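You operate a simulated robot arm through the tools that you are given. There is no shell and no other tool.

Carry out the task below with a simulated robot arm. There is one attempt and no reset: what you move stays moved.

TASK
Zero the pink scale with the yellow dish on it, weigh the dough ball, reject it if under 50 g.
Fine: rejects go in the red tub, a good ball back on the white tray; dish back, scale off.
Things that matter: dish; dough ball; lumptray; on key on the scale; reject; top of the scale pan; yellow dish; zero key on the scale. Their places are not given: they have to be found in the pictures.

The check looks at the end state, three seconds after you hand in, the way a careful person would. Anything else that was tipped, shoved, dropped, spilled or broken makes it a failure.

THE ROBOT
A 5-joint arm with a two-finger parallel gripper, fixed in place. Base frame: the origin is at the foot of the arm, x ahead of it, y to its left, z up. Readings come in mm, rad, newtons and seconds.
It reaches about 1134 mm from its shoulder. Its first joint turns from -2.601 to 2.601 rad. Payload 1.57 kg.
The TCP is the grasp point between the finger pads, 30 mm short of the fingertips. In the tool frame z runs along the fingers and y along their closing line. Largest opening 110 mm; finger width 24, thickness 12; the body of the gripper, 48 by 112 mm, starts 78 mm behind the TCP.
Orientation is that of the tool frame in the base frame, as a unit quaternion [x, y, z, w]. With the fingers straight down and closing along the base's y, the tool's x points along the base's -x, its y along +y and its z along -z.

THE INTERFACE
- The arm moves only by the tool apply_moves. Its argument "deltas" is a list of rows, each an object of numbers (a shift or turn left out is 0, a gripper value left out holds the last): "tx", "ty", "tz": the shift along the base's x, y, z in cm; "rx", "ry", "rz": the turn, a rotation vector about the base's x, y, z in rad; "hand": the finger opening in cm, from 0 to 11. In form: [{"tx": .., "ty": .., "tz": .., "rx": .., "ry": .., "rz": .., "hand": ..}, ...]. A call has 1 to 20 rows; each row is the pose to reach, as a shift and turn from the pose commanded when the call began. A row lasts 0.2 s, in which the tool goes at most 50 mm and 0.15 rad; a call with a longer step from one row to the next is refused whole, and so is a gripper value outside its range. A pose out of reach is approached as far as the arm can. The call stops where the force on the tool passes 60 N (or 10 N more than at its start, if that is more) or the arm is blocked; 0.2 s more then pass. The fingers move at their own pace (about 153 mm/s each) and stop on an object; they squeeze with about 43 N. The grip force told is the motor's: it shows also when the fingers shut on nothing. Time passes only in rows, and 0.2 s behind the last, so rows that repeat a pose let the fingers close. It gives the time, the measured TCP pose, the force on the tool (base axes), the opening and the grip force at its end, in the units of the frame above (readings bear some noise), with the torque about the TCP (base axes, N m) and any sound that the robot's microphone picked up, and new pictures: "show" is both (left out), scene, wrist or none.
- Cameras (640 x 400 px; columns grow to the right, rows downward): "scene" is fixed at [400.2, -649.9, 1334]; the picture's right is [-0.15, -0.99, 0.00], its down [0.20, -0.03, -0.98] and it looks along [0.97, -0.15, 0.20] (base axes); focal length 214 px, centre (320, 200). "wrist" rides on the gripper at [70, 16, -141] in the tool frame; the picture's right is [-0.23, 0.97, 0.00], its down [-0.85, -0.20, -0.48] and it looks along [-0.47, -0.11, 0.88] (tool axes); focal length 222 px, centre (320, 200).
- move_column(by): slides the trunk up (or, below 0, down) by that many mm; the arm rides with it, the base frame stays. It gives what a move gives, with no picture.
- pixel_to_xyz(camera, pixels): for up to 12 pixels [column, row] of the newest picture of that camera ("zoom" is the newest enlarged one), the place [x, y, z] in the base frame of the surface seen there, good to about 2 mm. The clock stands still meanwhile.
- close_up(camera, box): a new picture of the part [left, top, right, bottom] of that camera's present view, enlarged. The clock stands still meanwhile.
- close_job(): hands the job in; it is judged then, once.

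Leave the gripper open and the arm clear of the work at the hand-in unless told otherwise.

The tools are called after "Call:" by a JSON object that holds its "op" and its "data". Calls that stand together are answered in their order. apply_moves: Moves the arm, as the interface text tells. Its arguments: {"type":"object","properties":{"deltas":{"type":"array","items":{"type":"object","properties":{"tx":{"type":"number"},"ty":{"type":"number"},"tz":{"type":"number"},"rx":{"type":"number"},"ry":{"type":"number"},"rz":{"type":"number"},"hand":{"type":"number"}}}},"show":{"type":"string","enum":["both","scene","wrist","none"]}},"required":["deltas"]} The other tools are called the same way: move_column (by) slides the trunk up or down; pixel_to_xyz (camera, pixels) gives the place of the surface under pixels of a picture; close_up (camera, box) takes an enlarged picture of a part of a camera's view; close_job () hands the job in.

At the start:

```text
time: 0.0
tcp_pos: [34.4, -588.2, 1078.1]
tcp_rot: [0.0, 1.0, 0.0, -0.002]
wrist_force: [-0.7, 0.4, -0.5]
ft_torque: [0.01, 0.01, -0.01]
gripper_width: 110.0
finger_force: 0.0
trunk travel left (down, up): [-812.0, 158.0]
```

scene: 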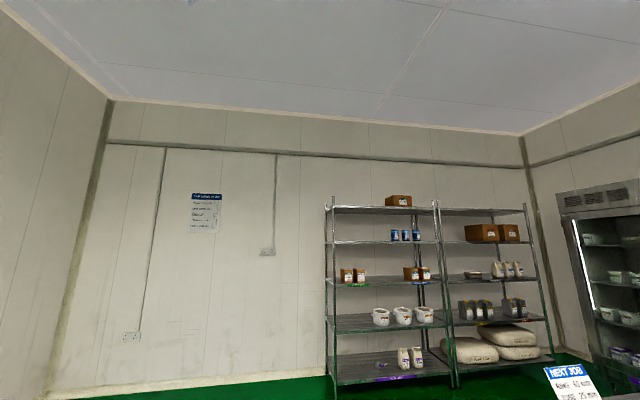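
wrist: 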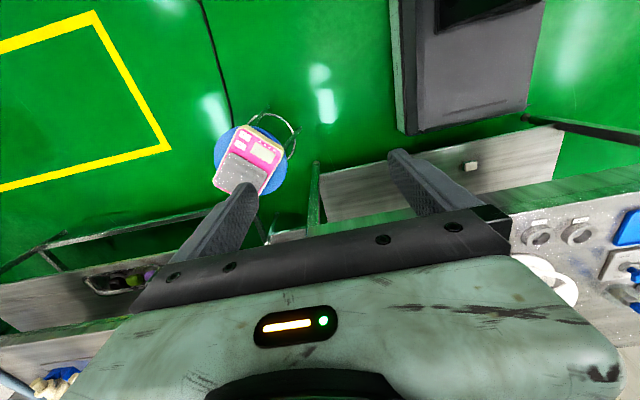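

The scene camera mostly shows the wall and shelves. The wrist view shows a pink scale on a blue round stool near (248,160). I'll enlarge both views to find the parts.

Call:
{"op": "close_up", "data": {"camera": "wrist", "box": [180, 90, 340, 210]}}

Call:
{"op": "close_up", "data": {"camera": "scene", "box": [500, 340, 640, 400]}}

Call:
{"op": "pixel_to_xyz", "data": {"camera": "wrist", "pixels": [[248, 150], [235, 180], [262, 152], [243, 134], [280, 180], [225, 160], [560, 280], [620, 230], [540, 230], [140, 280], [60, 380], [330, 150]]}}

```text
3.33 times, centred on (260, 150) of wrist
```

zoom: 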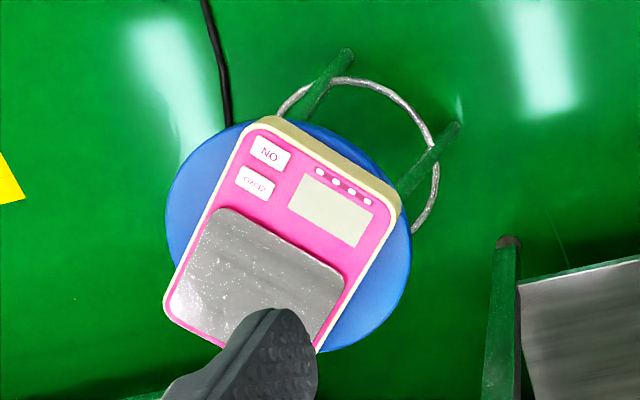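

```text
4.57 times, centred on (570, 370) of scene
```

zoom: 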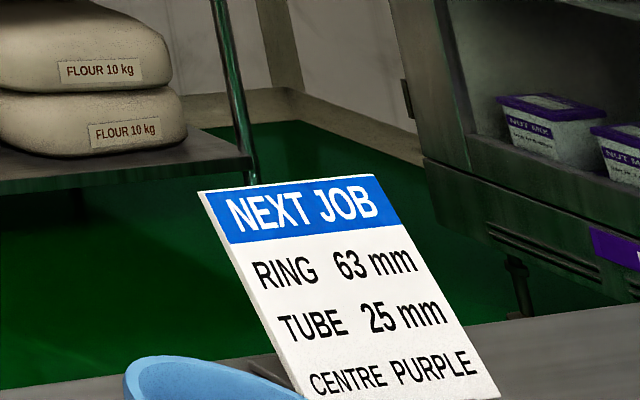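

```text
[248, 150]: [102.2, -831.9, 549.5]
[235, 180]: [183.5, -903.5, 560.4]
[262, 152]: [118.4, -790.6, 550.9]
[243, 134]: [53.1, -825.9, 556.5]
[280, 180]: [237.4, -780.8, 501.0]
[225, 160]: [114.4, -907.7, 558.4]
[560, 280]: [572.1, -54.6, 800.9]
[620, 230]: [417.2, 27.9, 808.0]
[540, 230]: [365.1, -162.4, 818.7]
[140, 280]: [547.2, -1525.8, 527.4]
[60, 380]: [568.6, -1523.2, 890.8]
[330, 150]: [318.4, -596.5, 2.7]
```

The scale (ON and ZERO keys, grey pan) sits on the stool at about (110,-840,555). The sign about "NEXT JOB" isn't part of this job. Next I'll enlarge the other parts of the wrist view to find the dish, ball, tray and tub.

Call:
{"op": "close_up", "data": {"camera": "wrist", "box": [480, 160, 640, 320]}}

Call:
{"op": "close_up", "data": {"camera": "wrist", "box": [0, 220, 180, 400]}}

Call:
{"op": "pixel_to_xyz", "data": {"camera": "scene", "pixels": [[575, 385], [550, 397], [400, 390], [620, 395], [200, 395], [395, 200], [520, 398]]}}

```text
2.50 times, centred on (560, 240) of wrist
```

zoom: 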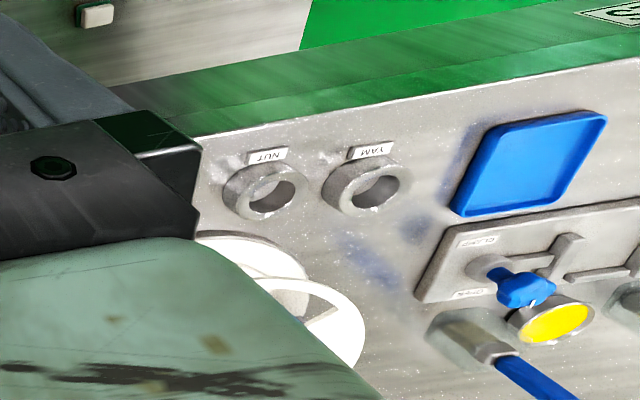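

```text
2.22 times, centred on (90, 310) of wrist
```

zoom: 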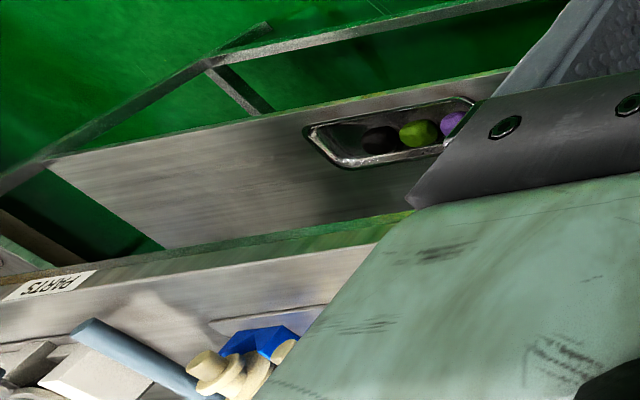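

```text
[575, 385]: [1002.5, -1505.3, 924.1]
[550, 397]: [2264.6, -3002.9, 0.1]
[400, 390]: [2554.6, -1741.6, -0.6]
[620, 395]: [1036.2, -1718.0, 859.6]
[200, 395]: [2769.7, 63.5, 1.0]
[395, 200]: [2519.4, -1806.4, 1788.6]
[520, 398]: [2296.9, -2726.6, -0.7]
```

I see a bench to the front with tooling, and none of the four objects yet. I'll spin the tool about its vertical axis where it is, by -1.5 rad, so the wrist camera looks toward -y.

Call:
{"op": "apply_moves", "data": {"deltas": [{"rz": -0.15}, {"rz": -0.3}, {"rz": -0.45}, {"rz": -0.6}, {"rz": -0.75}, {"rz": -0.9}, {"rz": -1.05}, {"rz": -1.2}, {"rz": -1.35}, {"rz": -1.5}], "show": "wrist"}}

```text
time: 2.2
tcp_pos: [32.8, -589.1, 1079.6]
tcp_rot: [0.683, 0.73, 0.001, -0.002]
wrist_force: [0.1, 0.3, -1.2]
ft_torque: [-0.01, 0.03, 0.01]
gripper_width: 110.1
finger_force: 0.0
trunk travel left (down, up): [-812.0, 158.0]
```

wrist: 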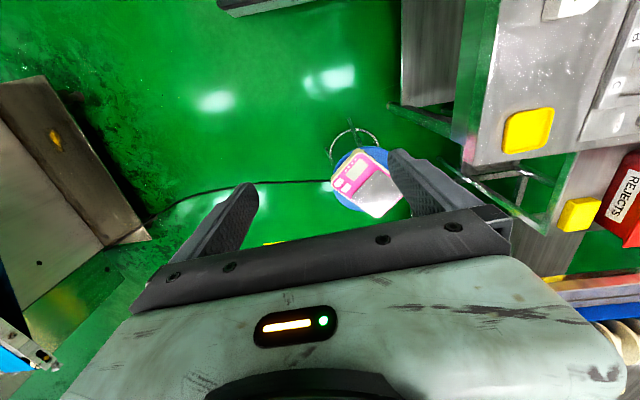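

A red tub labelled REJECTS shows at (622,200), and there are yellow square things at (528,130) and (578,213). I'll enlarge that area and locate them.

Call:
{"op": "close_up", "data": {"camera": "wrist", "box": [440, 0, 640, 125]}}

Call:
{"op": "close_up", "data": {"camera": "wrist", "box": [460, 90, 640, 250]}}

Call:
{"op": "pixel_to_xyz", "data": {"camera": "wrist", "pixels": [[528, 130], [578, 213], [622, 200], [500, 90], [560, 100], [620, 90], [570, 10], [575, 180], [600, 290], [480, 130], [370, 190], [560, 240]]}}

```text
3.20 times, centred on (540, 62) of wrist
```

zoom: 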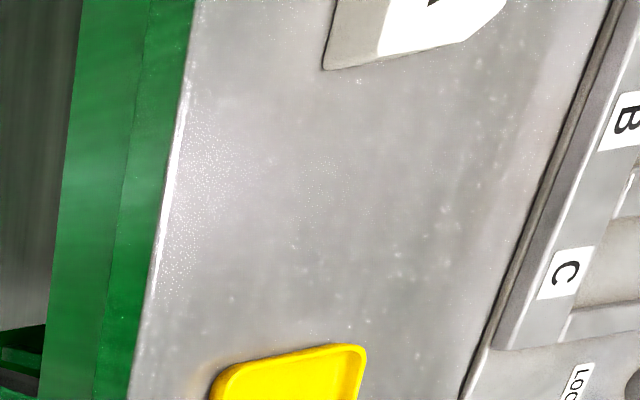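

```text
2.50 times, centred on (550, 170) of wrist
```

zoom: 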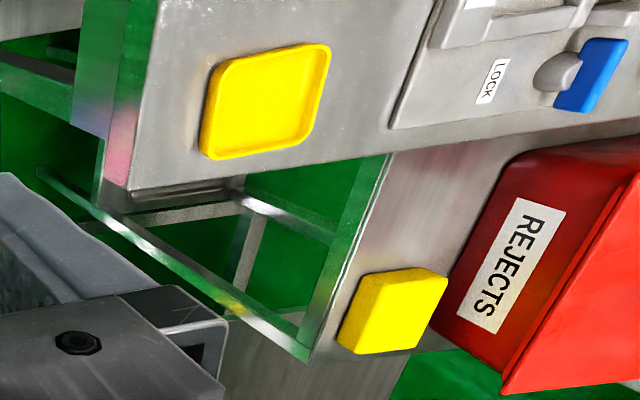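

```text
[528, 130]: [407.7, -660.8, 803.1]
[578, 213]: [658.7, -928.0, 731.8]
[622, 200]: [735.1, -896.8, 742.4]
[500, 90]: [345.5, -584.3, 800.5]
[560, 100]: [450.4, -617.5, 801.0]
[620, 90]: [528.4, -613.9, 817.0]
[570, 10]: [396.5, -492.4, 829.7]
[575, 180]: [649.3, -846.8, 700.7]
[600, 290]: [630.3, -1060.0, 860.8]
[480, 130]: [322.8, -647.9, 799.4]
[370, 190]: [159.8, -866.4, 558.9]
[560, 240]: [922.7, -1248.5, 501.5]
```

The yellow dish with a rim is at about (408,-661,803) on the bench. The other yellow thing at (659,-928,732) looks like a sponge block. The red tub is at about (735,-897). I still need the ball and white tray, so I'll spin back and move over the bench edge for a forward look.

Call:
{"op": "apply_moves", "data": {"deltas": [{"tx": 2, "ty": 2, "rz": 0.15}, {"tx": 4, "ty": 4, "rz": 0.3}, {"tx": 6, "ty": 6, "rz": 0.45}, {"tx": 8, "ty": 8, "rz": 0.6}, {"tx": 10, "ty": 10, "rz": 0.75}, {"tx": 12, "ty": 12, "rz": 0.9}, {"tx": 14, "ty": 14, "rz": 1.05}, {"tx": 16, "ty": 16, "rz": 1.2}, {"tx": 18, "ty": 18, "rz": 1.35}, {"tx": 20, "ty": 20, "rz": 1.5}], "show": "wrist"}}

```text
time: 4.4
tcp_pos: [274.4, -472.3, 1079.7]
tcp_rot: [0.0, 1.0, 0.001, -0.001]
wrist_force: [-0.1, 0.0, 0.6]
ft_torque: [0.01, 0.0, -0.02]
gripper_width: 110.3
finger_force: 0.1
out of reach, approached as far as the arm can: row 4, 5, 6, 7, 8, 9, 10
trunk travel left (down, up): [-812.0, 158.0]
```

wrist: 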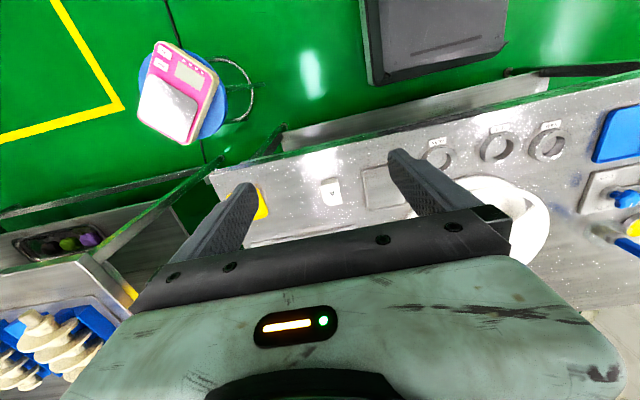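

The rows past the fourth were out of reach, so the arm can't come closer than about 546 mm from its base with the tool vertical. The dish is partly behind the left finger at (262,205). I'll move out over the bench to look for the ball and tray.

Call:
{"op": "apply_moves", "data": {"deltas": [{"tx": 4, "ty": -1}, {"tx": 8, "ty": -2}, {"tx": 12, "ty": -3}, {"tx": 16, "ty": -4}, {"tx": 20, "ty": -5}, {"tx": 24, "ty": -6}, {"tx": 28, "ty": -7}], "show": "wrist"}}

```text
time: 6.0
tcp_pos: [554.1, -542.1, 1078.3]
tcp_rot: [0.001, 1.0, 0.0, 0.0]
wrist_force: [-0.2, 0.1, -0.1]
ft_torque: [0.0, 0.01, 0.03]
gripper_width: 109.8
finger_force: 0.1
trunk travel left (down, up): [-812.0, 158.0]
```

wrist: 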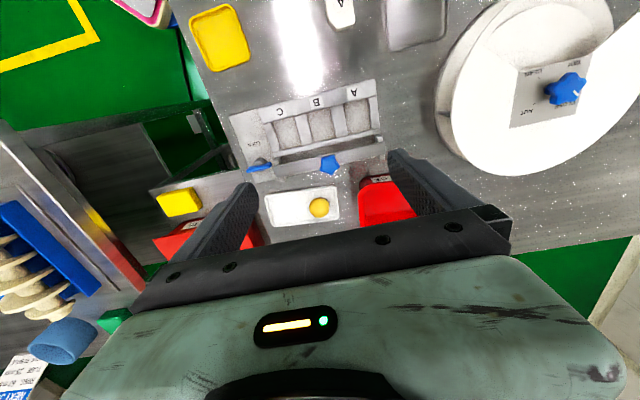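

The white tray is at (300,207) with the dough ball at (320,207). There are two red containers, at (205,240) and (387,200). I'll enlarge both and read their labels.

Call:
{"op": "close_up", "data": {"camera": "wrist", "box": [250, 150, 430, 250]}}

Call:
{"op": "pixel_to_xyz", "data": {"camera": "wrist", "pixels": [[320, 207], [280, 208], [330, 190], [268, 192], [385, 205], [378, 182], [220, 38], [193, 15], [245, 50], [180, 200], [190, 245], [255, 160]]}}

Call:
{"op": "close_up", "data": {"camera": "wrist", "box": [140, 0, 320, 110]}}

```text
3.56 times, centred on (340, 200) of wrist
```

zoom: 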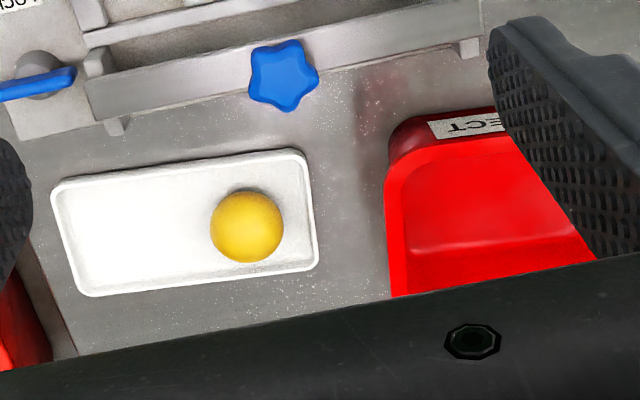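

```text
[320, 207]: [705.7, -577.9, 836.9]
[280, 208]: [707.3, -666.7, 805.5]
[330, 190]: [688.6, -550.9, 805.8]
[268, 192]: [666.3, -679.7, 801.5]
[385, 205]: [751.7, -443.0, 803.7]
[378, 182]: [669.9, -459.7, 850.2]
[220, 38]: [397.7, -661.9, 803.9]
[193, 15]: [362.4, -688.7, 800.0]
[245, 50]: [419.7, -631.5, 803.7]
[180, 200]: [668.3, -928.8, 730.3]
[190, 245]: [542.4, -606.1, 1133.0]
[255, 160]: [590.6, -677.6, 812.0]
```

```text
3.56 times, centred on (230, 55) of wrist
```

zoom: 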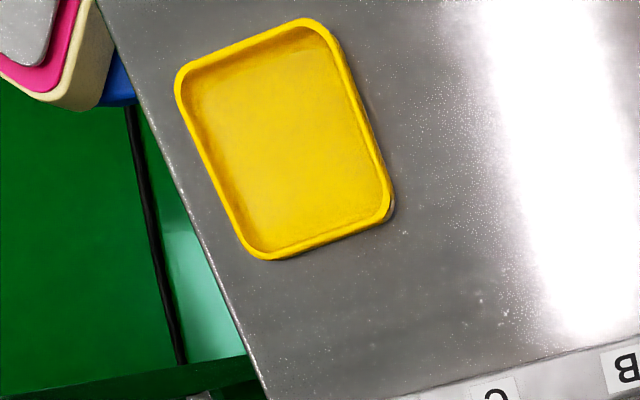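

A yellow rimmed dish is at about (398,-660,804). The ball (top at z 837) lies on the white tray at (706,-578). The red tub nearby has a partly hidden label ending in "ECT". I'll shift along +y to read that label and see inside the tub.

Call:
{"op": "apply_moves", "data": {"deltas": [{"tx": 3, "ty": 4}, {"tx": 6, "ty": 8}, {"tx": 9, "ty": 12}, {"tx": 10, "ty": 15}], "show": "wrist"}}

```text
time: 7.0
tcp_pos: [653.6, -391.0, 1079.3]
tcp_rot: [-0.001, 1.0, -0.001, -0.001]
wrist_force: [0.3, -0.7, -0.1]
ft_torque: [-0.03, 0.02, 0.0]
gripper_width: 109.9
finger_force: 0.0
trunk travel left (down, up): [-812.0, 158.0]
```

wrist: 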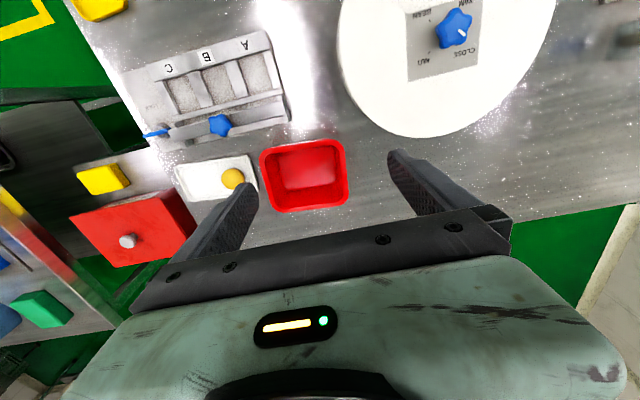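

The near red tub at (305,175) is open. The other at (130,228) looks like a lidded red box with a knob. I'll enlarge both and take positions.

Call:
{"op": "close_up", "data": {"camera": "wrist", "box": [160, 120, 370, 230]}}

Call:
{"op": "close_up", "data": {"camera": "wrist", "box": [50, 140, 210, 290]}}

Call:
{"op": "pixel_to_xyz", "data": {"camera": "wrist", "pixels": [[305, 175], [263, 150], [343, 142], [348, 205], [275, 212], [305, 212], [268, 180], [232, 178], [205, 180], [178, 168], [248, 158], [190, 200]]}}

```text
3.05 times, centred on (265, 175) of wrist
```

zoom: 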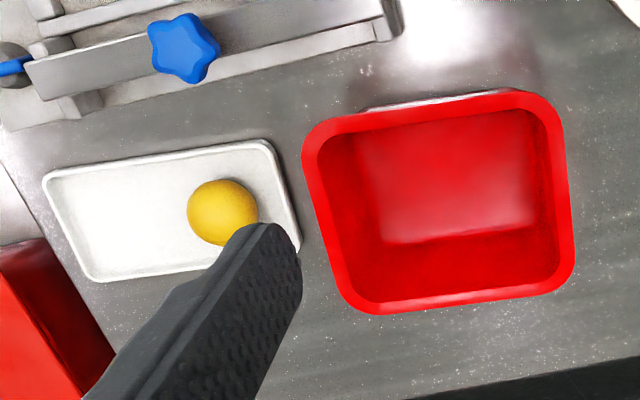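

```text
2.67 times, centred on (130, 215) of wrist
```

zoom: 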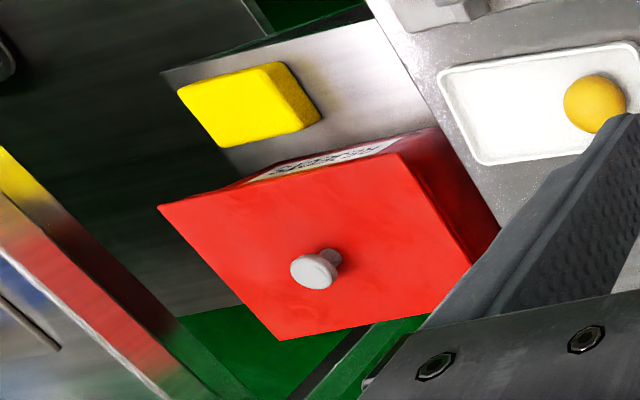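

```text
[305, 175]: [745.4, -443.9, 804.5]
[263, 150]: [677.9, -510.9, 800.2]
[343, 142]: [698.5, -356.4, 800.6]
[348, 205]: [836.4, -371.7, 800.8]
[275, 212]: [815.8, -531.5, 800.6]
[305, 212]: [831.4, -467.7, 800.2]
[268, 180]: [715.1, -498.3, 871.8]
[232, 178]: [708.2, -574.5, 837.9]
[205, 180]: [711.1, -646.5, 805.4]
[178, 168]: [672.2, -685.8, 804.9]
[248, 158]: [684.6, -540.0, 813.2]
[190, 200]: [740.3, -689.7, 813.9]
```

The open tub at (745,-444) has its rim at z 872 and its floor at 804. It's the reject tub: the other box is lidded. Ball top is (708,-575,838). Now I'll fly back at the same height to a point above the scale to study its keys and display.

Call:
{"op": "apply_moves", "data": {"deltas": [{"tx": -3.4, "ty": -3.1}, {"tx": -6.9, "ty": -6.3}, {"tx": -10.3, "ty": -9.4}, {"tx": -13.7, "ty": -12.5}, {"tx": -17.1, "ty": -15.6}, {"tx": -20.6, "ty": -18.8}, {"tx": -24, "ty": -21.9}, {"tx": -27.4, "ty": -25}, {"tx": -30.8, "ty": -28.1}, {"tx": -34.3, "ty": -31.3}, {"tx": -37.7, "ty": -34.4}, {"tx": -41.1, "ty": -37.5}, {"tx": -44.5, "ty": -40.7}, {"tx": -48, "ty": -43.8}, {"tx": -51.4, "ty": -46.9}, {"tx": -51.4, "ty": -46.9, "tz": -4}, {"tx": -51.4, "ty": -46.9, "tz": -8}, {"tx": -51.4, "ty": -46.9, "tz": -12}, {"tx": -51.4, "ty": -46.9, "tz": -16}, {"tx": -51.4, "ty": -46.9, "tz": -20}], "show": "wrist"}}

```text
time: 11.2
tcp_pos: [140.9, -863.5, 1078.6]
tcp_rot: [0.0, 1.0, 0.0, -0.001]
wrist_force: [-0.3, -0.1, -0.3]
ft_torque: [0.01, 0.01, -0.01]
gripper_width: 110.1
finger_force: 0.1
out of reach, approached as far as the arm can: row 16, 17, 18, 19, 20
trunk travel left (down, up): [-812.0, 158.0]
```

wrist: 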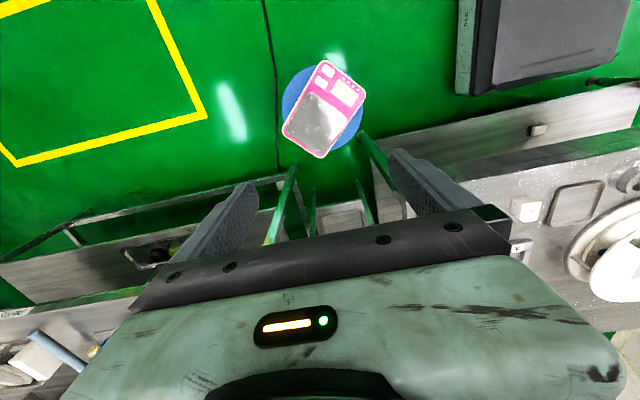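

The scale is at (325,110) in the view. Going lower is out of reach from this trunk height, so I'll slide the trunk down 250 mm. The fingertips would then be at about z 798, well above the scale at 560.

Call:
{"op": "move_column", "data": {"by": -250}}

Call:
{"op": "close_up", "data": {"camera": "wrist", "box": [240, 30, 440, 155]}}

```text
time: 13.8
tcp_pos: [140.2, -863.5, 828.8]
tcp_rot: [-0.001, 1.0, 0.0, -0.001]
wrist_force: [-0.1, -0.3, -0.1]
ft_torque: [0.01, 0.02, -0.01]
gripper_width: 110.2
finger_force: 0.1
trunk travel left (down, up): [-562.0, 408.0]
```

```text
3.20 times, centred on (340, 92) of wrist
```

zoom: 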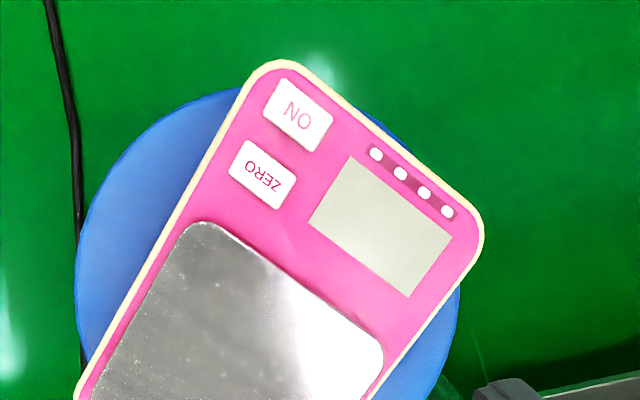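

The scale is now large, its keys read ON and ZERO, and the display is blank. I'll get a picture of the full scale and locate the parts.

Call:
{"op": "close_up", "data": {"camera": "wrist", "box": [230, 30, 430, 190]}}

Call:
{"op": "pixel_to_xyz", "data": {"camera": "wrist", "pixels": [[333, 66], [322, 85], [359, 100], [328, 50], [388, 104], [303, 101], [358, 142], [310, 130], [340, 160], [318, 150], [285, 120], [375, 170]]}}

```text
2.50 times, centred on (330, 110) of wrist
```

zoom: 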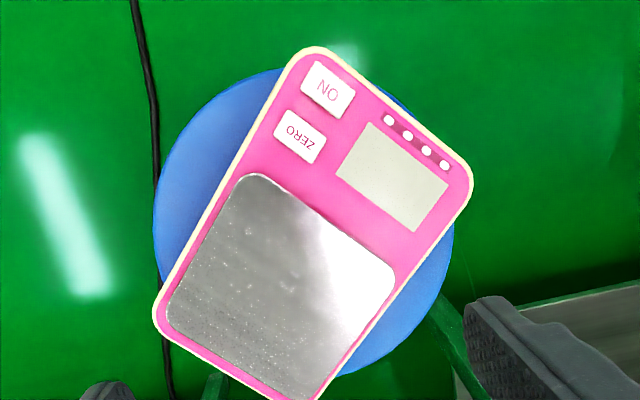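

```text
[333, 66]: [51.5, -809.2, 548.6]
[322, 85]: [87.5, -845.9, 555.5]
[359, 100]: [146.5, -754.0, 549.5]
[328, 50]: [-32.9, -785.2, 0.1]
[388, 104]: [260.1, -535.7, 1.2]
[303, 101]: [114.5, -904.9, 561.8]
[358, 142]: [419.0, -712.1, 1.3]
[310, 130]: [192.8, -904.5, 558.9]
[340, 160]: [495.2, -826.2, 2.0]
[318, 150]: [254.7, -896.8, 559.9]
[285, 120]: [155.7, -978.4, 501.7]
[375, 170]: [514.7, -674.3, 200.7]
```

Those points came from the older wrist picture. I'll query the newest enlarged picture instead.

Call:
{"op": "pixel_to_xyz", "data": {"camera": "zoom", "pixels": [[328, 90], [298, 137], [395, 175], [310, 55], [468, 185], [162, 315], [250, 180], [390, 275], [180, 310], [305, 385], [280, 285], [200, 130]]}}

Call:
{"op": "close_up", "data": {"camera": "wrist", "box": [200, 0, 460, 200]}}

```text
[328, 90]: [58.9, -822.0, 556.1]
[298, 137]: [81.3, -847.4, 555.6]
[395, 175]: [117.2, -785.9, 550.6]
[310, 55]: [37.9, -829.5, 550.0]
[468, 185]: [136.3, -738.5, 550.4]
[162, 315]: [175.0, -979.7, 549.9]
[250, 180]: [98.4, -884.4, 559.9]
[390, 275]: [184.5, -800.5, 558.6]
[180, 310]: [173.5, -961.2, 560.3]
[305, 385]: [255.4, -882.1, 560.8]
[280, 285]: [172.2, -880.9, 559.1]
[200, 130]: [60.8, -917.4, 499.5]
```

```text
2.00 times, centred on (330, 100) of wrist
```

zoom: 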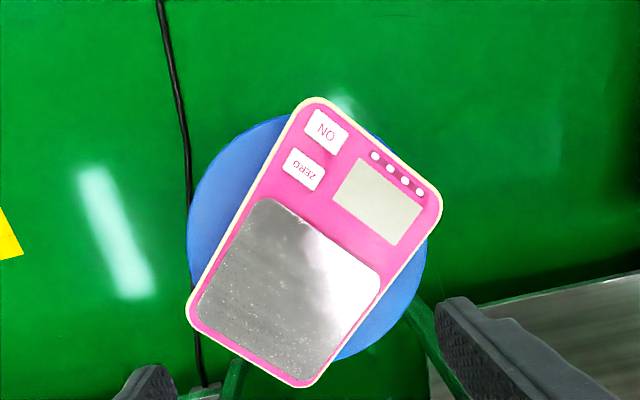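

I read: ON key (59,-822,556), ZERO key (81,-847,556), pan top z 560 with centre about (178,-882). Next I'll raise the trunk 150 mm and go over to measure the yellow dish.

Call:
{"op": "move_column", "data": {"by": 150}}

Call:
{"op": "apply_moves", "data": {"deltas": [{"tx": 4, "ty": 2.7}, {"tx": 8, "ty": 5.4}, {"tx": 12, "ty": 8.1}, {"tx": 16, "ty": 10.8}, {"tx": 20, "ty": 13.5}, {"tx": 24, "ty": 16.2}, {"tx": 28, "ty": 18.9}, {"tx": 30, "ty": 20}], "show": "wrist"}}

```text
time: 15.5
tcp_pos: [139.8, -864.2, 978.4]
tcp_rot: [0.0, 1.0, -0.001, -0.001]
wrist_force: [0.3, -0.1, 0.8]
ft_torque: [-0.03, 0.01, 0.03]
gripper_width: 110.0
finger_force: 0.0
trunk travel left (down, up): [-712.0, 258.0]
```

```text
time: 17.3
tcp_pos: [439.9, -663.1, 978.8]
tcp_rot: [-0.001, 1.0, 0.0, -0.001]
wrist_force: [-0.2, 0.1, -0.2]
ft_torque: [-0.01, -0.01, -0.01]
gripper_width: 109.9
finger_force: 0.1
trunk travel left (down, up): [-712.0, 258.0]
```

wrist: 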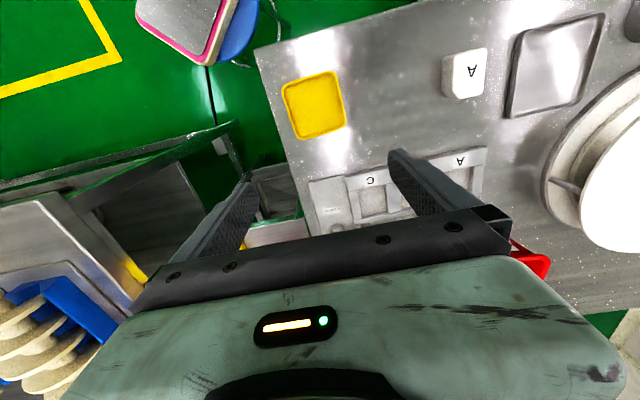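

The dish is at (315,105) in the view. I'll enlarge it and measure its outline.

Call:
{"op": "close_up", "data": {"camera": "wrist", "box": [265, 60, 365, 150]}}

```text
4.44 times, centred on (315, 105) of wrist
```

zoom: 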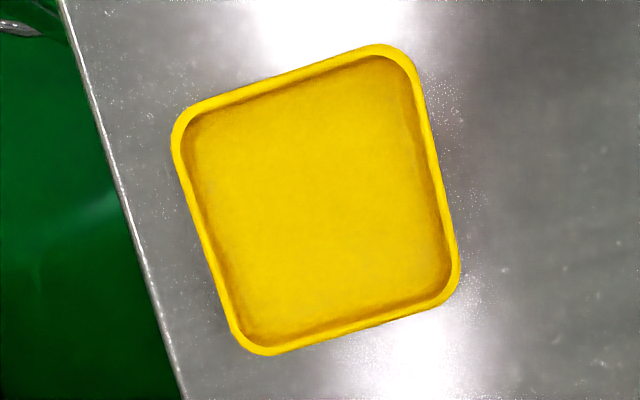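

Call:
{"op": "pixel_to_xyz", "data": {"camera": "zoom", "pixels": [[174, 150], [205, 98], [375, 48], [420, 90], [457, 265], [430, 303], [270, 352], [230, 325], [315, 195], [290, 75], [440, 180], [205, 240]]}}

Call:
{"op": "pixel_to_xyz", "data": {"camera": "zoom", "pixels": [[290, 71], [436, 180], [202, 240], [350, 330], [180, 130], [448, 285], [250, 345], [400, 55], [100, 100], [540, 200], [350, 326], [207, 238]]}}

```text
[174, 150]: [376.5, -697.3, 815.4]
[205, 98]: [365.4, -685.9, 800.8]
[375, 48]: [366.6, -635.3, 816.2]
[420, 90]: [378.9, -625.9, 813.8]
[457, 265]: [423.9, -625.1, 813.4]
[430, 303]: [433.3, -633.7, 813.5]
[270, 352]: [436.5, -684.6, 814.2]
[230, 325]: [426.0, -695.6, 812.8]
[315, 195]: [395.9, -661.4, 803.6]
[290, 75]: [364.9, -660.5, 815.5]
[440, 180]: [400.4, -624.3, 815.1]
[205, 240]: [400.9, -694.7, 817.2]
```

```text
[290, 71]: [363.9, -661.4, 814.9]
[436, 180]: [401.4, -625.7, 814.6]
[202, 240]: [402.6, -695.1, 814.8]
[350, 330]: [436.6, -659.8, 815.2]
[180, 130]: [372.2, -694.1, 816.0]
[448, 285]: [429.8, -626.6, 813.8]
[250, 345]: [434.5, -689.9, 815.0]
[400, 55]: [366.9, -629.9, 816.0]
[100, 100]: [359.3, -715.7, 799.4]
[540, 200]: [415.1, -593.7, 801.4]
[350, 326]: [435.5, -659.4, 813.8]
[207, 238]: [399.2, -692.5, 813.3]
```

The dish is about 74 mm square, aligned with the base axes, centred at (400,-660.5), with its rim at z 815 and floor at 804. I'll test how far the arm itself can go down here with a small 6 cm lowering (fingertips stay at about 889).

Call:
{"op": "apply_moves", "data": {"deltas": [{"tz": -3}, {"tz": -6}], "show": "none"}}

```text
time: 17.9
tcp_pos: [438.8, -662.3, 979.1]
tcp_rot: [0.0, 1.0, 0.0, -0.001]
wrist_force: [0.5, -0.6, -1.5]
ft_torque: [-0.04, 0.04, 0.0]
gripper_width: 110.0
finger_force: 0.0
out of reach, approached as far as the arm can: row 1, 2
trunk travel left (down, up): [-712.0, 258.0]
```

Downward is not available from the arm joints here. I'll test 6 cm up, then back down.

Call:
{"op": "apply_moves", "data": {"deltas": [{"tz": 3}, {"tz": 6}], "show": "none"}}

```text
time: 18.5
tcp_pos: [439.2, -662.4, 978.9]
tcp_rot: [0.0, 1.0, 0.0, -0.001]
wrist_force: [0.4, -0.3, -0.7]
ft_torque: [-0.01, -0.02, 0.0]
gripper_width: 110.1
finger_force: 0.0
out of reach, approached as far as the arm can: row 1, 2
trunk travel left (down, up): [-712.0, 258.0]
```

Neither up nor down works at a fixed tilt, so the arm behaves like a turn-and-extend arm. All height changes must come from the trunk. I'll test the outward reach at this height toward radius 915, over the gap at (504,-758), where nothing is tall.

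Call:
{"op": "apply_moves", "data": {"deltas": [{"tx": 2.2, "ty": -3.3}, {"tx": 4.4, "ty": -6.6}, {"tx": 6.6, "ty": -9.9}], "show": "none"}}

```text
time: 19.3
tcp_pos: [506.4, -762.9, 978.7]
tcp_rot: [0.0, 1.0, 0.001, -0.001]
wrist_force: [0.1, 0.1, 0.1]
ft_torque: [-0.05, -0.02, -0.01]
gripper_width: 109.8
finger_force: 0.1
trunk travel left (down, up): [-712.0, 258.0]
```

Radius 915 is reachable with the tool vertical, so every target is reachable. Now I'll go directly above the dish centre (400,-660.5), fingers open, closing along y.

Call:
{"op": "apply_moves", "data": {"deltas": [{"tx": -3.5, "ty": 3.4}, {"tx": -7, "ty": 6.8}, {"tx": -10.5, "ty": 10.1, "hand": 11}, {"tx": -10.5, "ty": 10.1, "hand": 11}], "show": "both"}}

```text
time: 20.3
tcp_pos: [401.9, -660.6, 979.7]
tcp_rot: [0.0, 1.0, -0.001, -0.001]
wrist_force: [0.0, -0.2, 0.2]
ft_torque: [-0.01, -0.03, 0.01]
gripper_width: 110.0
finger_force: 0.2
trunk travel left (down, up): [-712.0, 258.0]
```

scene: 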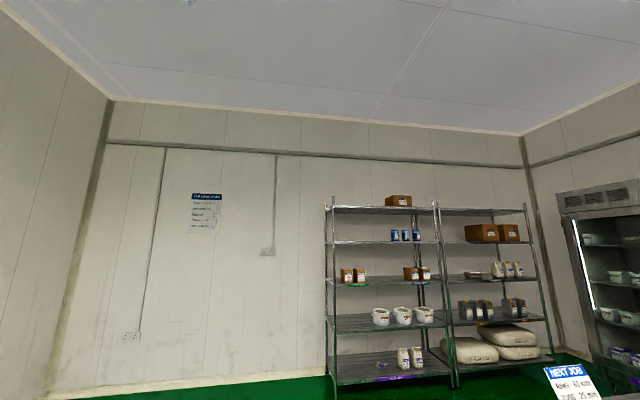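
wrist: 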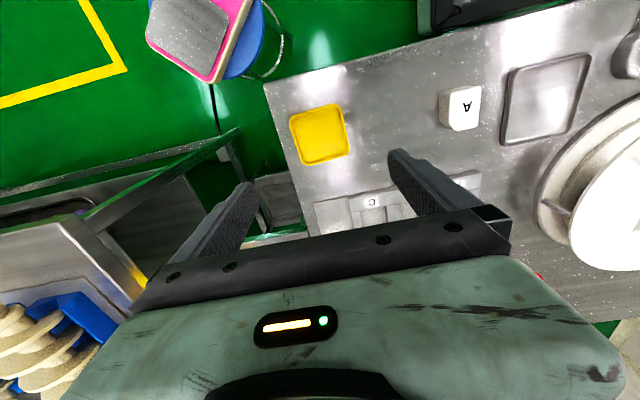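

The TCP is over the dish. I'll lower the trunk 115 mm, so the fingertips come to about z 834, just above the 815 rim, then check the picture.

Call:
{"op": "move_column", "data": {"by": -115}}

Call:
{"op": "apply_moves", "data": {"deltas": [{"hand": 11}], "show": "wrist"}}

```text
time: 21.8
tcp_pos: [401.7, -661.7, 864.2]
tcp_rot: [0.001, 1.0, -0.001, 0.0]
wrist_force: [0.7, 0.0, 0.4]
ft_torque: [0.0, -0.02, 0.0]
gripper_width: 109.9
finger_force: 0.0
trunk travel left (down, up): [-597.0, 373.0]
```

```text
time: 22.2
tcp_pos: [402.4, -661.1, 865.3]
tcp_rot: [0.0, 1.0, 0.0, -0.001]
wrist_force: [0.3, -0.2, -0.3]
ft_torque: [-0.01, 0.01, 0.03]
gripper_width: 109.9
finger_force: 0.1
trunk travel left (down, up): [-597.0, 373.0]
```

wrist: 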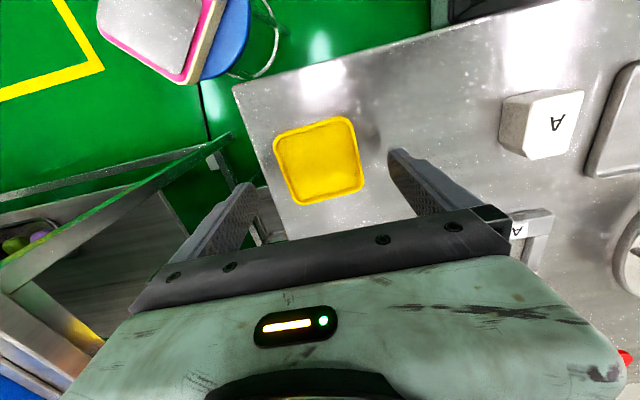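

The dish lies between the two fingers. I'll measure its rim again from this nearer view before going lower.

Call:
{"op": "close_up", "data": {"camera": "wrist", "box": [250, 100, 390, 220]}}

```text
3.33 times, centred on (320, 160) of wrist
```

zoom: 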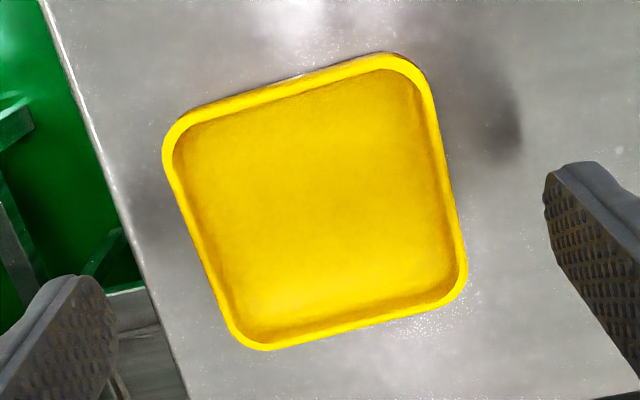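

Call:
{"op": "pixel_to_xyz", "data": {"camera": "zoom", "pixels": [[166, 160], [200, 108], [380, 57], [430, 95], [464, 265], [440, 300], [270, 346], [232, 325], [290, 84], [445, 180], [205, 245], [355, 324]]}}

```text
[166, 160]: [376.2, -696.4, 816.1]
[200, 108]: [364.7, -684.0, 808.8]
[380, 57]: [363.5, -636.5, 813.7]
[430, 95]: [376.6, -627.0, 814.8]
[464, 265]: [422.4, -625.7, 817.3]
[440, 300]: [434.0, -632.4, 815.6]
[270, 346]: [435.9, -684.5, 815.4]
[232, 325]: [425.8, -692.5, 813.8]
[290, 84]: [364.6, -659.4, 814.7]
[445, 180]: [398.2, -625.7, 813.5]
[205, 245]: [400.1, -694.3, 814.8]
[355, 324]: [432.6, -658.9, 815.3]
```

Centre confirmed at (400,-660.5). I'll lower the trunk 30 mm so the fingertips reach about z 805, beside the dish walls.

Call:
{"op": "move_column", "data": {"by": -30}}

Call:
{"op": "apply_moves", "data": {"deltas": [{"hand": 9}, {"hand": 8}, {"hand": 7.6}, {"hand": 7.2}, {"hand": 6.9}, {"hand": 6.6}], "show": "wrist"}}

```text
time: 22.9
tcp_pos: [402.2, -661.0, 833.7]
tcp_rot: [0.0, 1.0, 0.001, -0.001]
wrist_force: [0.0, -0.1, -0.3]
ft_torque: [0.02, 0.01, 0.01]
gripper_width: 110.0
finger_force: 0.1
trunk travel left (down, up): [-567.0, 403.0]
```

```text
time: 24.3
tcp_pos: [402.5, -662.9, 834.3]
tcp_rot: [-0.001, 1.0, 0.0, -0.001]
wrist_force: [-0.5, -0.2, 0.7]
ft_torque: [-0.01, 0.01, 0.0]
gripper_width: 71.7
finger_force: 42.9
trunk travel left (down, up): [-567.0, 403.0]
```

wrist: 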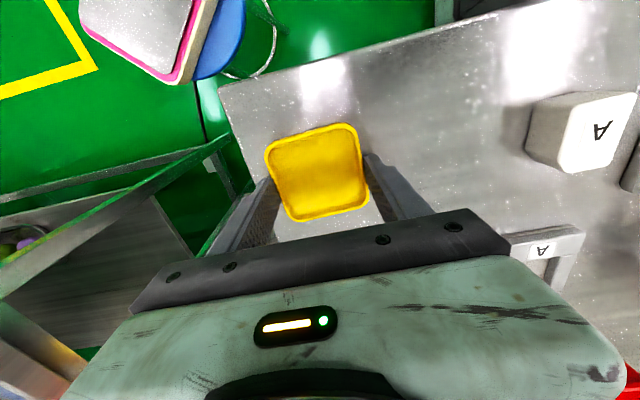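

The grip holds the dish at 71.7 mm with 43 N. I'll lift the trunk 80 mm and check that the dish came along.

Call:
{"op": "move_column", "data": {"by": 80}}

Call:
{"op": "apply_moves", "data": {"deltas": [{"hand": 6.6}], "show": "wrist"}}

```text
time: 25.5
tcp_pos: [400.4, -660.9, 914.6]
tcp_rot: [0.0, 1.0, 0.0, -0.001]
wrist_force: [0.4, 0.5, -0.3]
ft_torque: [0.02, -0.01, -0.02]
gripper_width: 71.2
finger_force: 42.9
trunk travel left (down, up): [-647.0, 323.0]
```

```text
time: 25.9
tcp_pos: [401.9, -660.8, 914.4]
tcp_rot: [0.0, 1.0, -0.001, 0.0]
wrist_force: [0.0, -0.1, 1.0]
ft_torque: [-0.03, 0.02, -0.02]
gripper_width: 71.4
finger_force: 43.2
trunk travel left (down, up): [-647.0, 323.0]
```

wrist: 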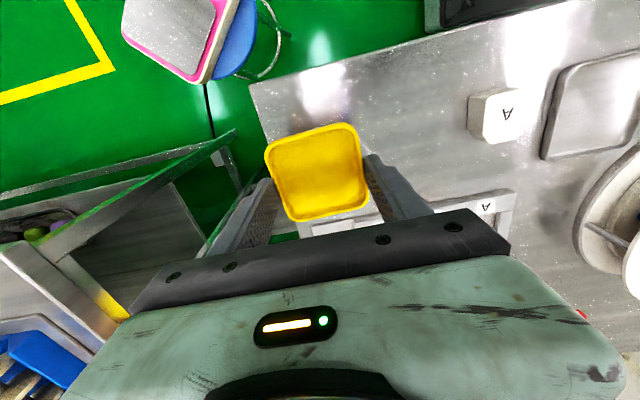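

The dish is held level. Now I'll move over the scale pan centre (178,-882) while spinning -0.8 rad, so the dish sides line up with the pan.

Call:
{"op": "apply_moves", "data": {"deltas": [{"tx": -2.8, "ty": -2.8, "rz": -0.1}, {"tx": -5.6, "ty": -5.5, "rz": -0.2}, {"tx": -8.4, "ty": -8.3, "rz": -0.3}, {"tx": -11.2, "ty": -11.1, "rz": -0.4}, {"tx": -14, "ty": -13.8, "rz": -0.5}, {"tx": -16.8, "ty": -16.6, "rz": -0.6}, {"tx": -19.6, "ty": -19.3, "rz": -0.7}, {"tx": -22.4, "ty": -22.1, "rz": -0.8}, {"tx": -22.4, "ty": -22.1, "rz": -0.8}], "show": "wrist"}}

```text
time: 27.9
tcp_pos: [177.3, -882.5, 914.7]
tcp_rot: [0.39, 0.921, -0.001, -0.001]
wrist_force: [-1.1, -0.4, -0.7]
ft_torque: [0.01, -0.01, 0.04]
gripper_width: 71.0
finger_force: 43.6
trunk travel left (down, up): [-647.0, 323.0]
```

wrist: 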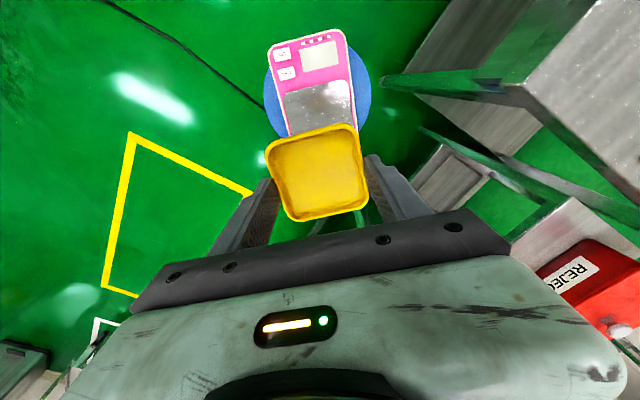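

The dish hangs over the pan, aligned. Before lowering, I'll check where the bench legs and beams on the right side are.

Call:
{"op": "pixel_to_xyz", "data": {"camera": "wrist", "pixels": [[390, 82], [480, 88], [430, 135], [560, 80], [500, 200], [600, 200], [330, 110], [415, 95], [470, 60], [585, 270], [350, 90], [315, 175]]}}

```text
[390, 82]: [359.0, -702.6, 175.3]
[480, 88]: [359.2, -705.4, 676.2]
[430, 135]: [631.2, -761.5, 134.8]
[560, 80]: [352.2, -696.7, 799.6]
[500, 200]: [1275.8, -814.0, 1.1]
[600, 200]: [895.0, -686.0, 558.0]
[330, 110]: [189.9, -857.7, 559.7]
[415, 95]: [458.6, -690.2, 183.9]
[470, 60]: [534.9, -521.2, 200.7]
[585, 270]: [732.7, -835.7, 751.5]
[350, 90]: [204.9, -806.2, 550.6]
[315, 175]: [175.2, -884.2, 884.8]
```

The bench corner is at (352,-700), over 200 mm from the arm's line, so it's clear. I'll lower the trunk 285 mm, which leaves the dish bottom at about 595, some 35 mm over the pan.

Call:
{"op": "move_column", "data": {"by": -285}}

Call:
{"op": "apply_moves", "data": {"deltas": [{"hand": 6.6}], "show": "wrist"}}

```text
time: 30.8
tcp_pos: [177.3, -881.0, 630.0]
tcp_rot: [0.388, 0.922, 0.0, -0.001]
wrist_force: [-0.2, -1.1, -0.1]
ft_torque: [0.0, 0.04, 0.04]
gripper_width: 70.9
finger_force: 43.2
trunk travel left (down, up): [-362.0, 608.0]
```

```text
time: 31.2
tcp_pos: [177.8, -881.3, 628.8]
tcp_rot: [0.388, 0.922, 0.0, -0.001]
wrist_force: [0.2, 0.5, -0.6]
ft_torque: [0.01, 0.0, 0.03]
gripper_width: 70.8
finger_force: 42.7
trunk travel left (down, up): [-362.0, 608.0]
```

wrist: 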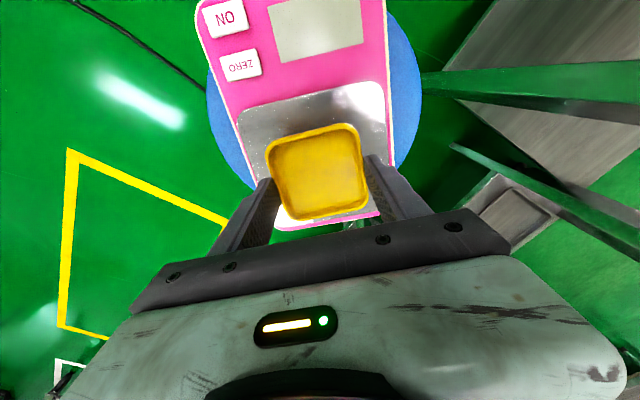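

The dish is about 35 mm above the pan. I'll check the pan's edges in this view to be sure of its centre.

Call:
{"op": "close_up", "data": {"camera": "wrist", "box": [200, 0, 440, 240]}}

Call:
{"op": "pixel_to_xyz", "data": {"camera": "wrist", "pixels": [[240, 120], [250, 104], [370, 84], [384, 100], [280, 222], [376, 213], [300, 105], [227, 20], [240, 65], [310, 98], [388, 150], [252, 170]]}}

```text
1.67 times, centred on (320, 120) of wrist
```

zoom: 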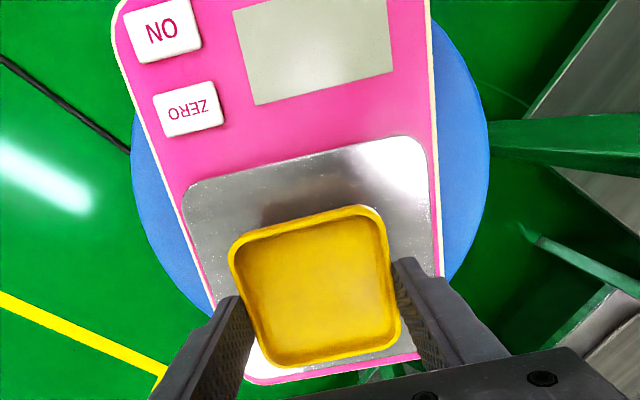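

```text
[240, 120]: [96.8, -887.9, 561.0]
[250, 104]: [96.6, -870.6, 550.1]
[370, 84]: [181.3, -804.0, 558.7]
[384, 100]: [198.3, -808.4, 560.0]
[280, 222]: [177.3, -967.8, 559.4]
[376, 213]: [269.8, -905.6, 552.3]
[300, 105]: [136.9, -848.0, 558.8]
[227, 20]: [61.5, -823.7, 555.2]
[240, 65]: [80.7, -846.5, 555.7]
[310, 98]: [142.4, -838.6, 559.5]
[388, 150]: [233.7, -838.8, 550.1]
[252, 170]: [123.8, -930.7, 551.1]
```

The pan centre comes out near (180,-885), and the dish is within 4 mm of that. I'll lower 31 mm, then go in small steps while watching the force.

Call:
{"op": "move_column", "data": {"by": -31}}

Call:
{"op": "move_column", "data": {"by": -2}}

Call:
{"op": "close_up", "data": {"camera": "wrist", "box": [200, 0, 440, 240]}}

```text
time: 31.9
tcp_pos: [178.1, -882.5, 597.1]
tcp_rot: [0.389, 0.921, 0.0, -0.001]
wrist_force: [-0.1, -0.3, 0.2]
ft_torque: [0.02, 0.02, 0.0]
gripper_width: 70.5
finger_force: 42.8
trunk travel left (down, up): [-331.0, 639.0]
```

```text
time: 32.5
tcp_pos: [177.4, -881.8, 596.3]
tcp_rot: [0.389, 0.921, 0.001, -0.001]
wrist_force: [-0.2, -0.3, -0.4]
ft_torque: [-0.02, 0.0, -0.01]
gripper_width: 70.7
finger_force: 42.9
trunk travel left (down, up): [-329.0, 641.0]
```

```text
1.67 times, centred on (320, 120) of wrist
```

zoom: 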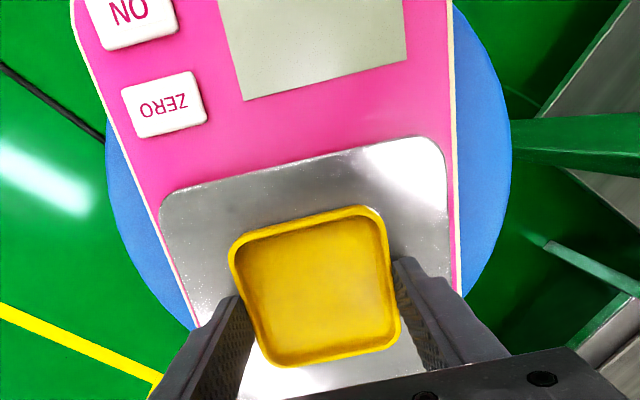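

No contact force yet, and the grip width has crept from 71.7 to 70.6, so the dish may sit slightly differently in the fingers. I'll check the heights of the dish floor and rim.

Call:
{"op": "pixel_to_xyz", "data": {"camera": "zoom", "pixels": [[315, 290], [330, 320], [300, 260], [250, 236], [375, 212], [398, 330], [270, 360], [200, 240], [420, 200], [390, 390], [260, 390], [310, 180]]}}

```text
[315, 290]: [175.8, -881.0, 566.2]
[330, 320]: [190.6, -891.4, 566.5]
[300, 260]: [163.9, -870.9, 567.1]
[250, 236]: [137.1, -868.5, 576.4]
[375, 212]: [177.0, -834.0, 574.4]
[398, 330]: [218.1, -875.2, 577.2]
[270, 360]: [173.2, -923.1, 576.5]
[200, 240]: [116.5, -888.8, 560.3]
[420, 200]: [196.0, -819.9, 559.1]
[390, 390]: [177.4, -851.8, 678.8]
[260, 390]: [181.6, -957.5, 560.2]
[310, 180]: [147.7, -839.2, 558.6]
```

Dish floor reads 566.5 and rim 576.5, so the dish bottom is some 2 to 3 mm above the pan. I'll lower 2 mm more, then 1 mm at a time.

Call:
{"op": "move_column", "data": {"by": -1.5}}

Call:
{"op": "move_column", "data": {"by": -1}}

```text
time: 33.0
tcp_pos: [178.6, -881.4, 594.3]
tcp_rot: [0.389, 0.921, 0.0, 0.0]
wrist_force: [-0.1, 0.0, 0.2]
ft_torque: [-0.01, 0.0, -0.01]
gripper_width: 70.4
finger_force: 43.2
trunk travel left (down, up): [-328.0, 642.0]
```

```text
time: 33.5
tcp_pos: [176.5, -881.4, 593.5]
tcp_rot: [0.389, 0.921, 0.001, -0.001]
wrist_force: [0.2, 0.4, -0.7]
ft_torque: [-0.04, 0.0, 0.01]
gripper_width: 70.8
finger_force: 42.7
trunk travel left (down, up): [-327.0, 643.0]
```

Still no contact force. One more millimetre.

Call:
{"op": "move_column", "data": {"by": -1}}

Call:
{"op": "close_up", "data": {"camera": "wrist", "box": [200, 0, 440, 240]}}

Call:
{"op": "pixel_to_xyz", "data": {"camera": "zoom", "pixels": [[315, 290], [330, 320], [300, 260], [250, 236], [375, 212], [398, 330], [270, 360], [340, 290], [300, 300], [290, 320]]}}

```text
time: 34.0
tcp_pos: [176.9, -881.9, 593.9]
tcp_rot: [0.39, 0.921, 0.001, -0.001]
wrist_force: [-0.3, -0.4, -0.7]
ft_torque: [0.03, -0.01, 0.02]
gripper_width: 70.6
finger_force: 43.4
trunk travel left (down, up): [-326.0, 644.0]
```

```text
1.67 times, centred on (320, 120) of wrist
```

zoom: 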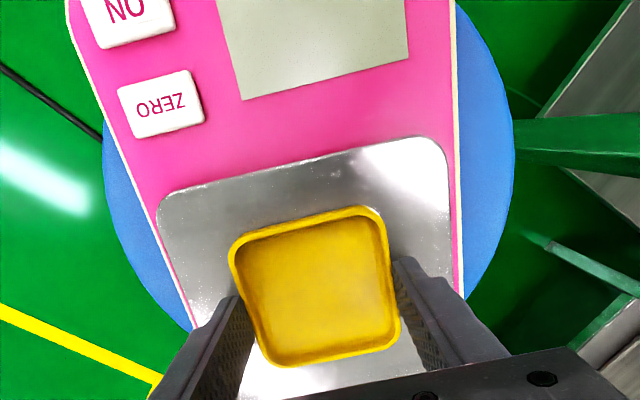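

```text
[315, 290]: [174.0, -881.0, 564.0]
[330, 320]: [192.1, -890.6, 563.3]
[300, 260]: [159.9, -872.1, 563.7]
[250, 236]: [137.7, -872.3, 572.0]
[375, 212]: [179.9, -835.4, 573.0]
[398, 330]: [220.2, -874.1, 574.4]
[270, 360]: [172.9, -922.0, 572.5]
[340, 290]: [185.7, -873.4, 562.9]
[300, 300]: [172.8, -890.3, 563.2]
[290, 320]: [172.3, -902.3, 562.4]
```

Floor reads about 563.3, which puts the dish bottom at the pan's level. I'll open the fingers to 9.5 cm to release it, then look.

Call:
{"op": "apply_moves", "data": {"deltas": [{"hand": 7.4}, {"hand": 8}, {"hand": 9.5}, {"hand": 9.5}], "show": "wrist"}}

```text
time: 35.0
tcp_pos: [177.9, -880.7, 592.3]
tcp_rot: [0.39, 0.921, 0.001, 0.0]
wrist_force: [0.5, 0.3, -0.1]
ft_torque: [-0.01, 0.01, 0.03]
gripper_width: 94.9
finger_force: 0.2
trunk travel left (down, up): [-326.0, 644.0]
```

wrist: 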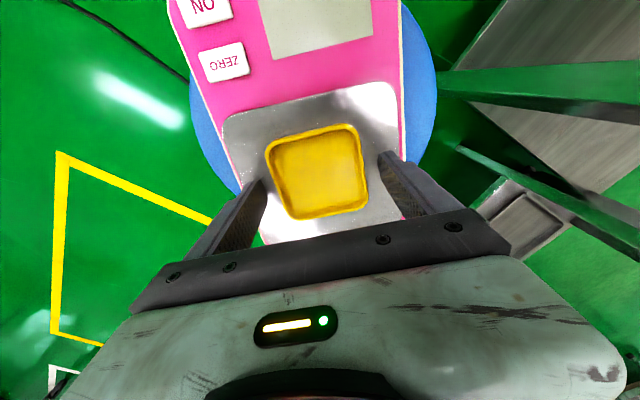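

The dish stands on the pan. I'll raise the trunk 100 mm, shut the fingers, and move over the ON key at (59.5,-822.5).

Call:
{"op": "move_column", "data": {"by": 100}}

Call:
{"op": "apply_moves", "data": {"deltas": [{"tx": -3, "ty": 1.5, "hand": 0}, {"tx": -6, "ty": 3, "hand": 0}, {"tx": -9, "ty": 4.5, "hand": 0}, {"tx": -11.8, "ty": 5.9, "hand": 0}, {"tx": -11.8, "ty": 5.9, "hand": 0}], "show": "wrist"}}

```text
time: 36.3
tcp_pos: [177.6, -882.8, 691.9]
tcp_rot: [0.39, 0.921, 0.001, 0.0]
wrist_force: [1.1, -0.2, -0.7]
ft_torque: [0.01, 0.01, -0.01]
gripper_width: 95.1
finger_force: 0.1
trunk travel left (down, up): [-426.0, 544.0]
```

```text
time: 37.5
tcp_pos: [59.0, -821.6, 693.6]
tcp_rot: [0.389, 0.921, 0.0, -0.001]
wrist_force: [0.2, 0.2, 0.4]
ft_torque: [0.0, -0.01, -0.03]
gripper_width: 0.0
finger_force: 21.8
trunk travel left (down, up): [-426.0, 544.0]
```

wrist: 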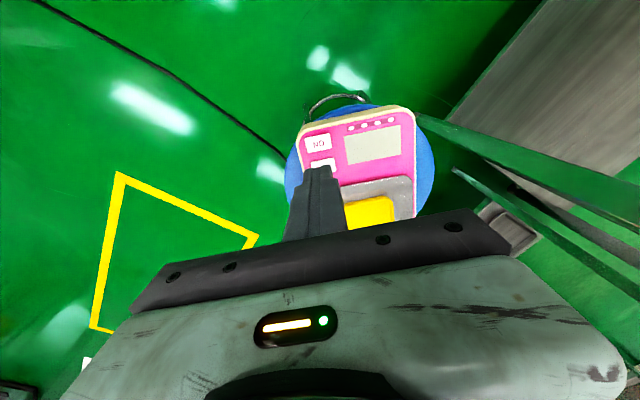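

The display is visible at (372,147), and the ON key at (318,142). I'll check the key positions from this view.

Call:
{"op": "close_up", "data": {"camera": "wrist", "box": [280, 90, 440, 190]}}

```text
4.00 times, centred on (360, 140) of wrist
```

zoom: 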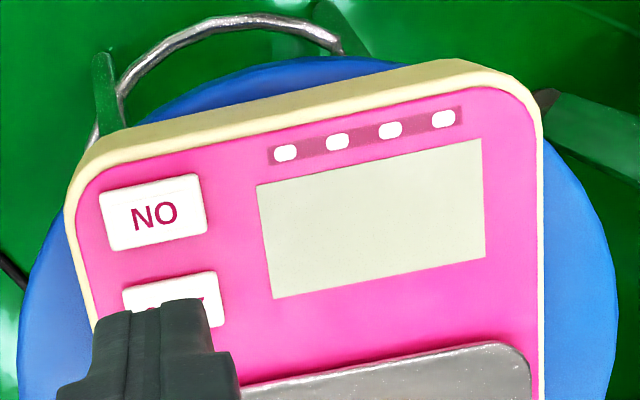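

Call:
{"op": "pixel_to_xyz", "data": {"camera": "zoom", "pixels": [[154, 213], [103, 197], [197, 178], [204, 228], [112, 245], [128, 292], [212, 275], [370, 220], [286, 152], [338, 141], [390, 130], [443, 118]]}}

```text
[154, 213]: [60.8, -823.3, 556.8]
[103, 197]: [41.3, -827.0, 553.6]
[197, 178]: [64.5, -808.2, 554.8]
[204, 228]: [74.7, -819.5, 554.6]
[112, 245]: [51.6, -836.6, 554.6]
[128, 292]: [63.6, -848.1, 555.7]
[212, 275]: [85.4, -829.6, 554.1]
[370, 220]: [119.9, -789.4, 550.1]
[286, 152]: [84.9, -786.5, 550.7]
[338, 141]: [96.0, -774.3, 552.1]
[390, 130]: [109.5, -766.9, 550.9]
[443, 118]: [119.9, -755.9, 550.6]
```

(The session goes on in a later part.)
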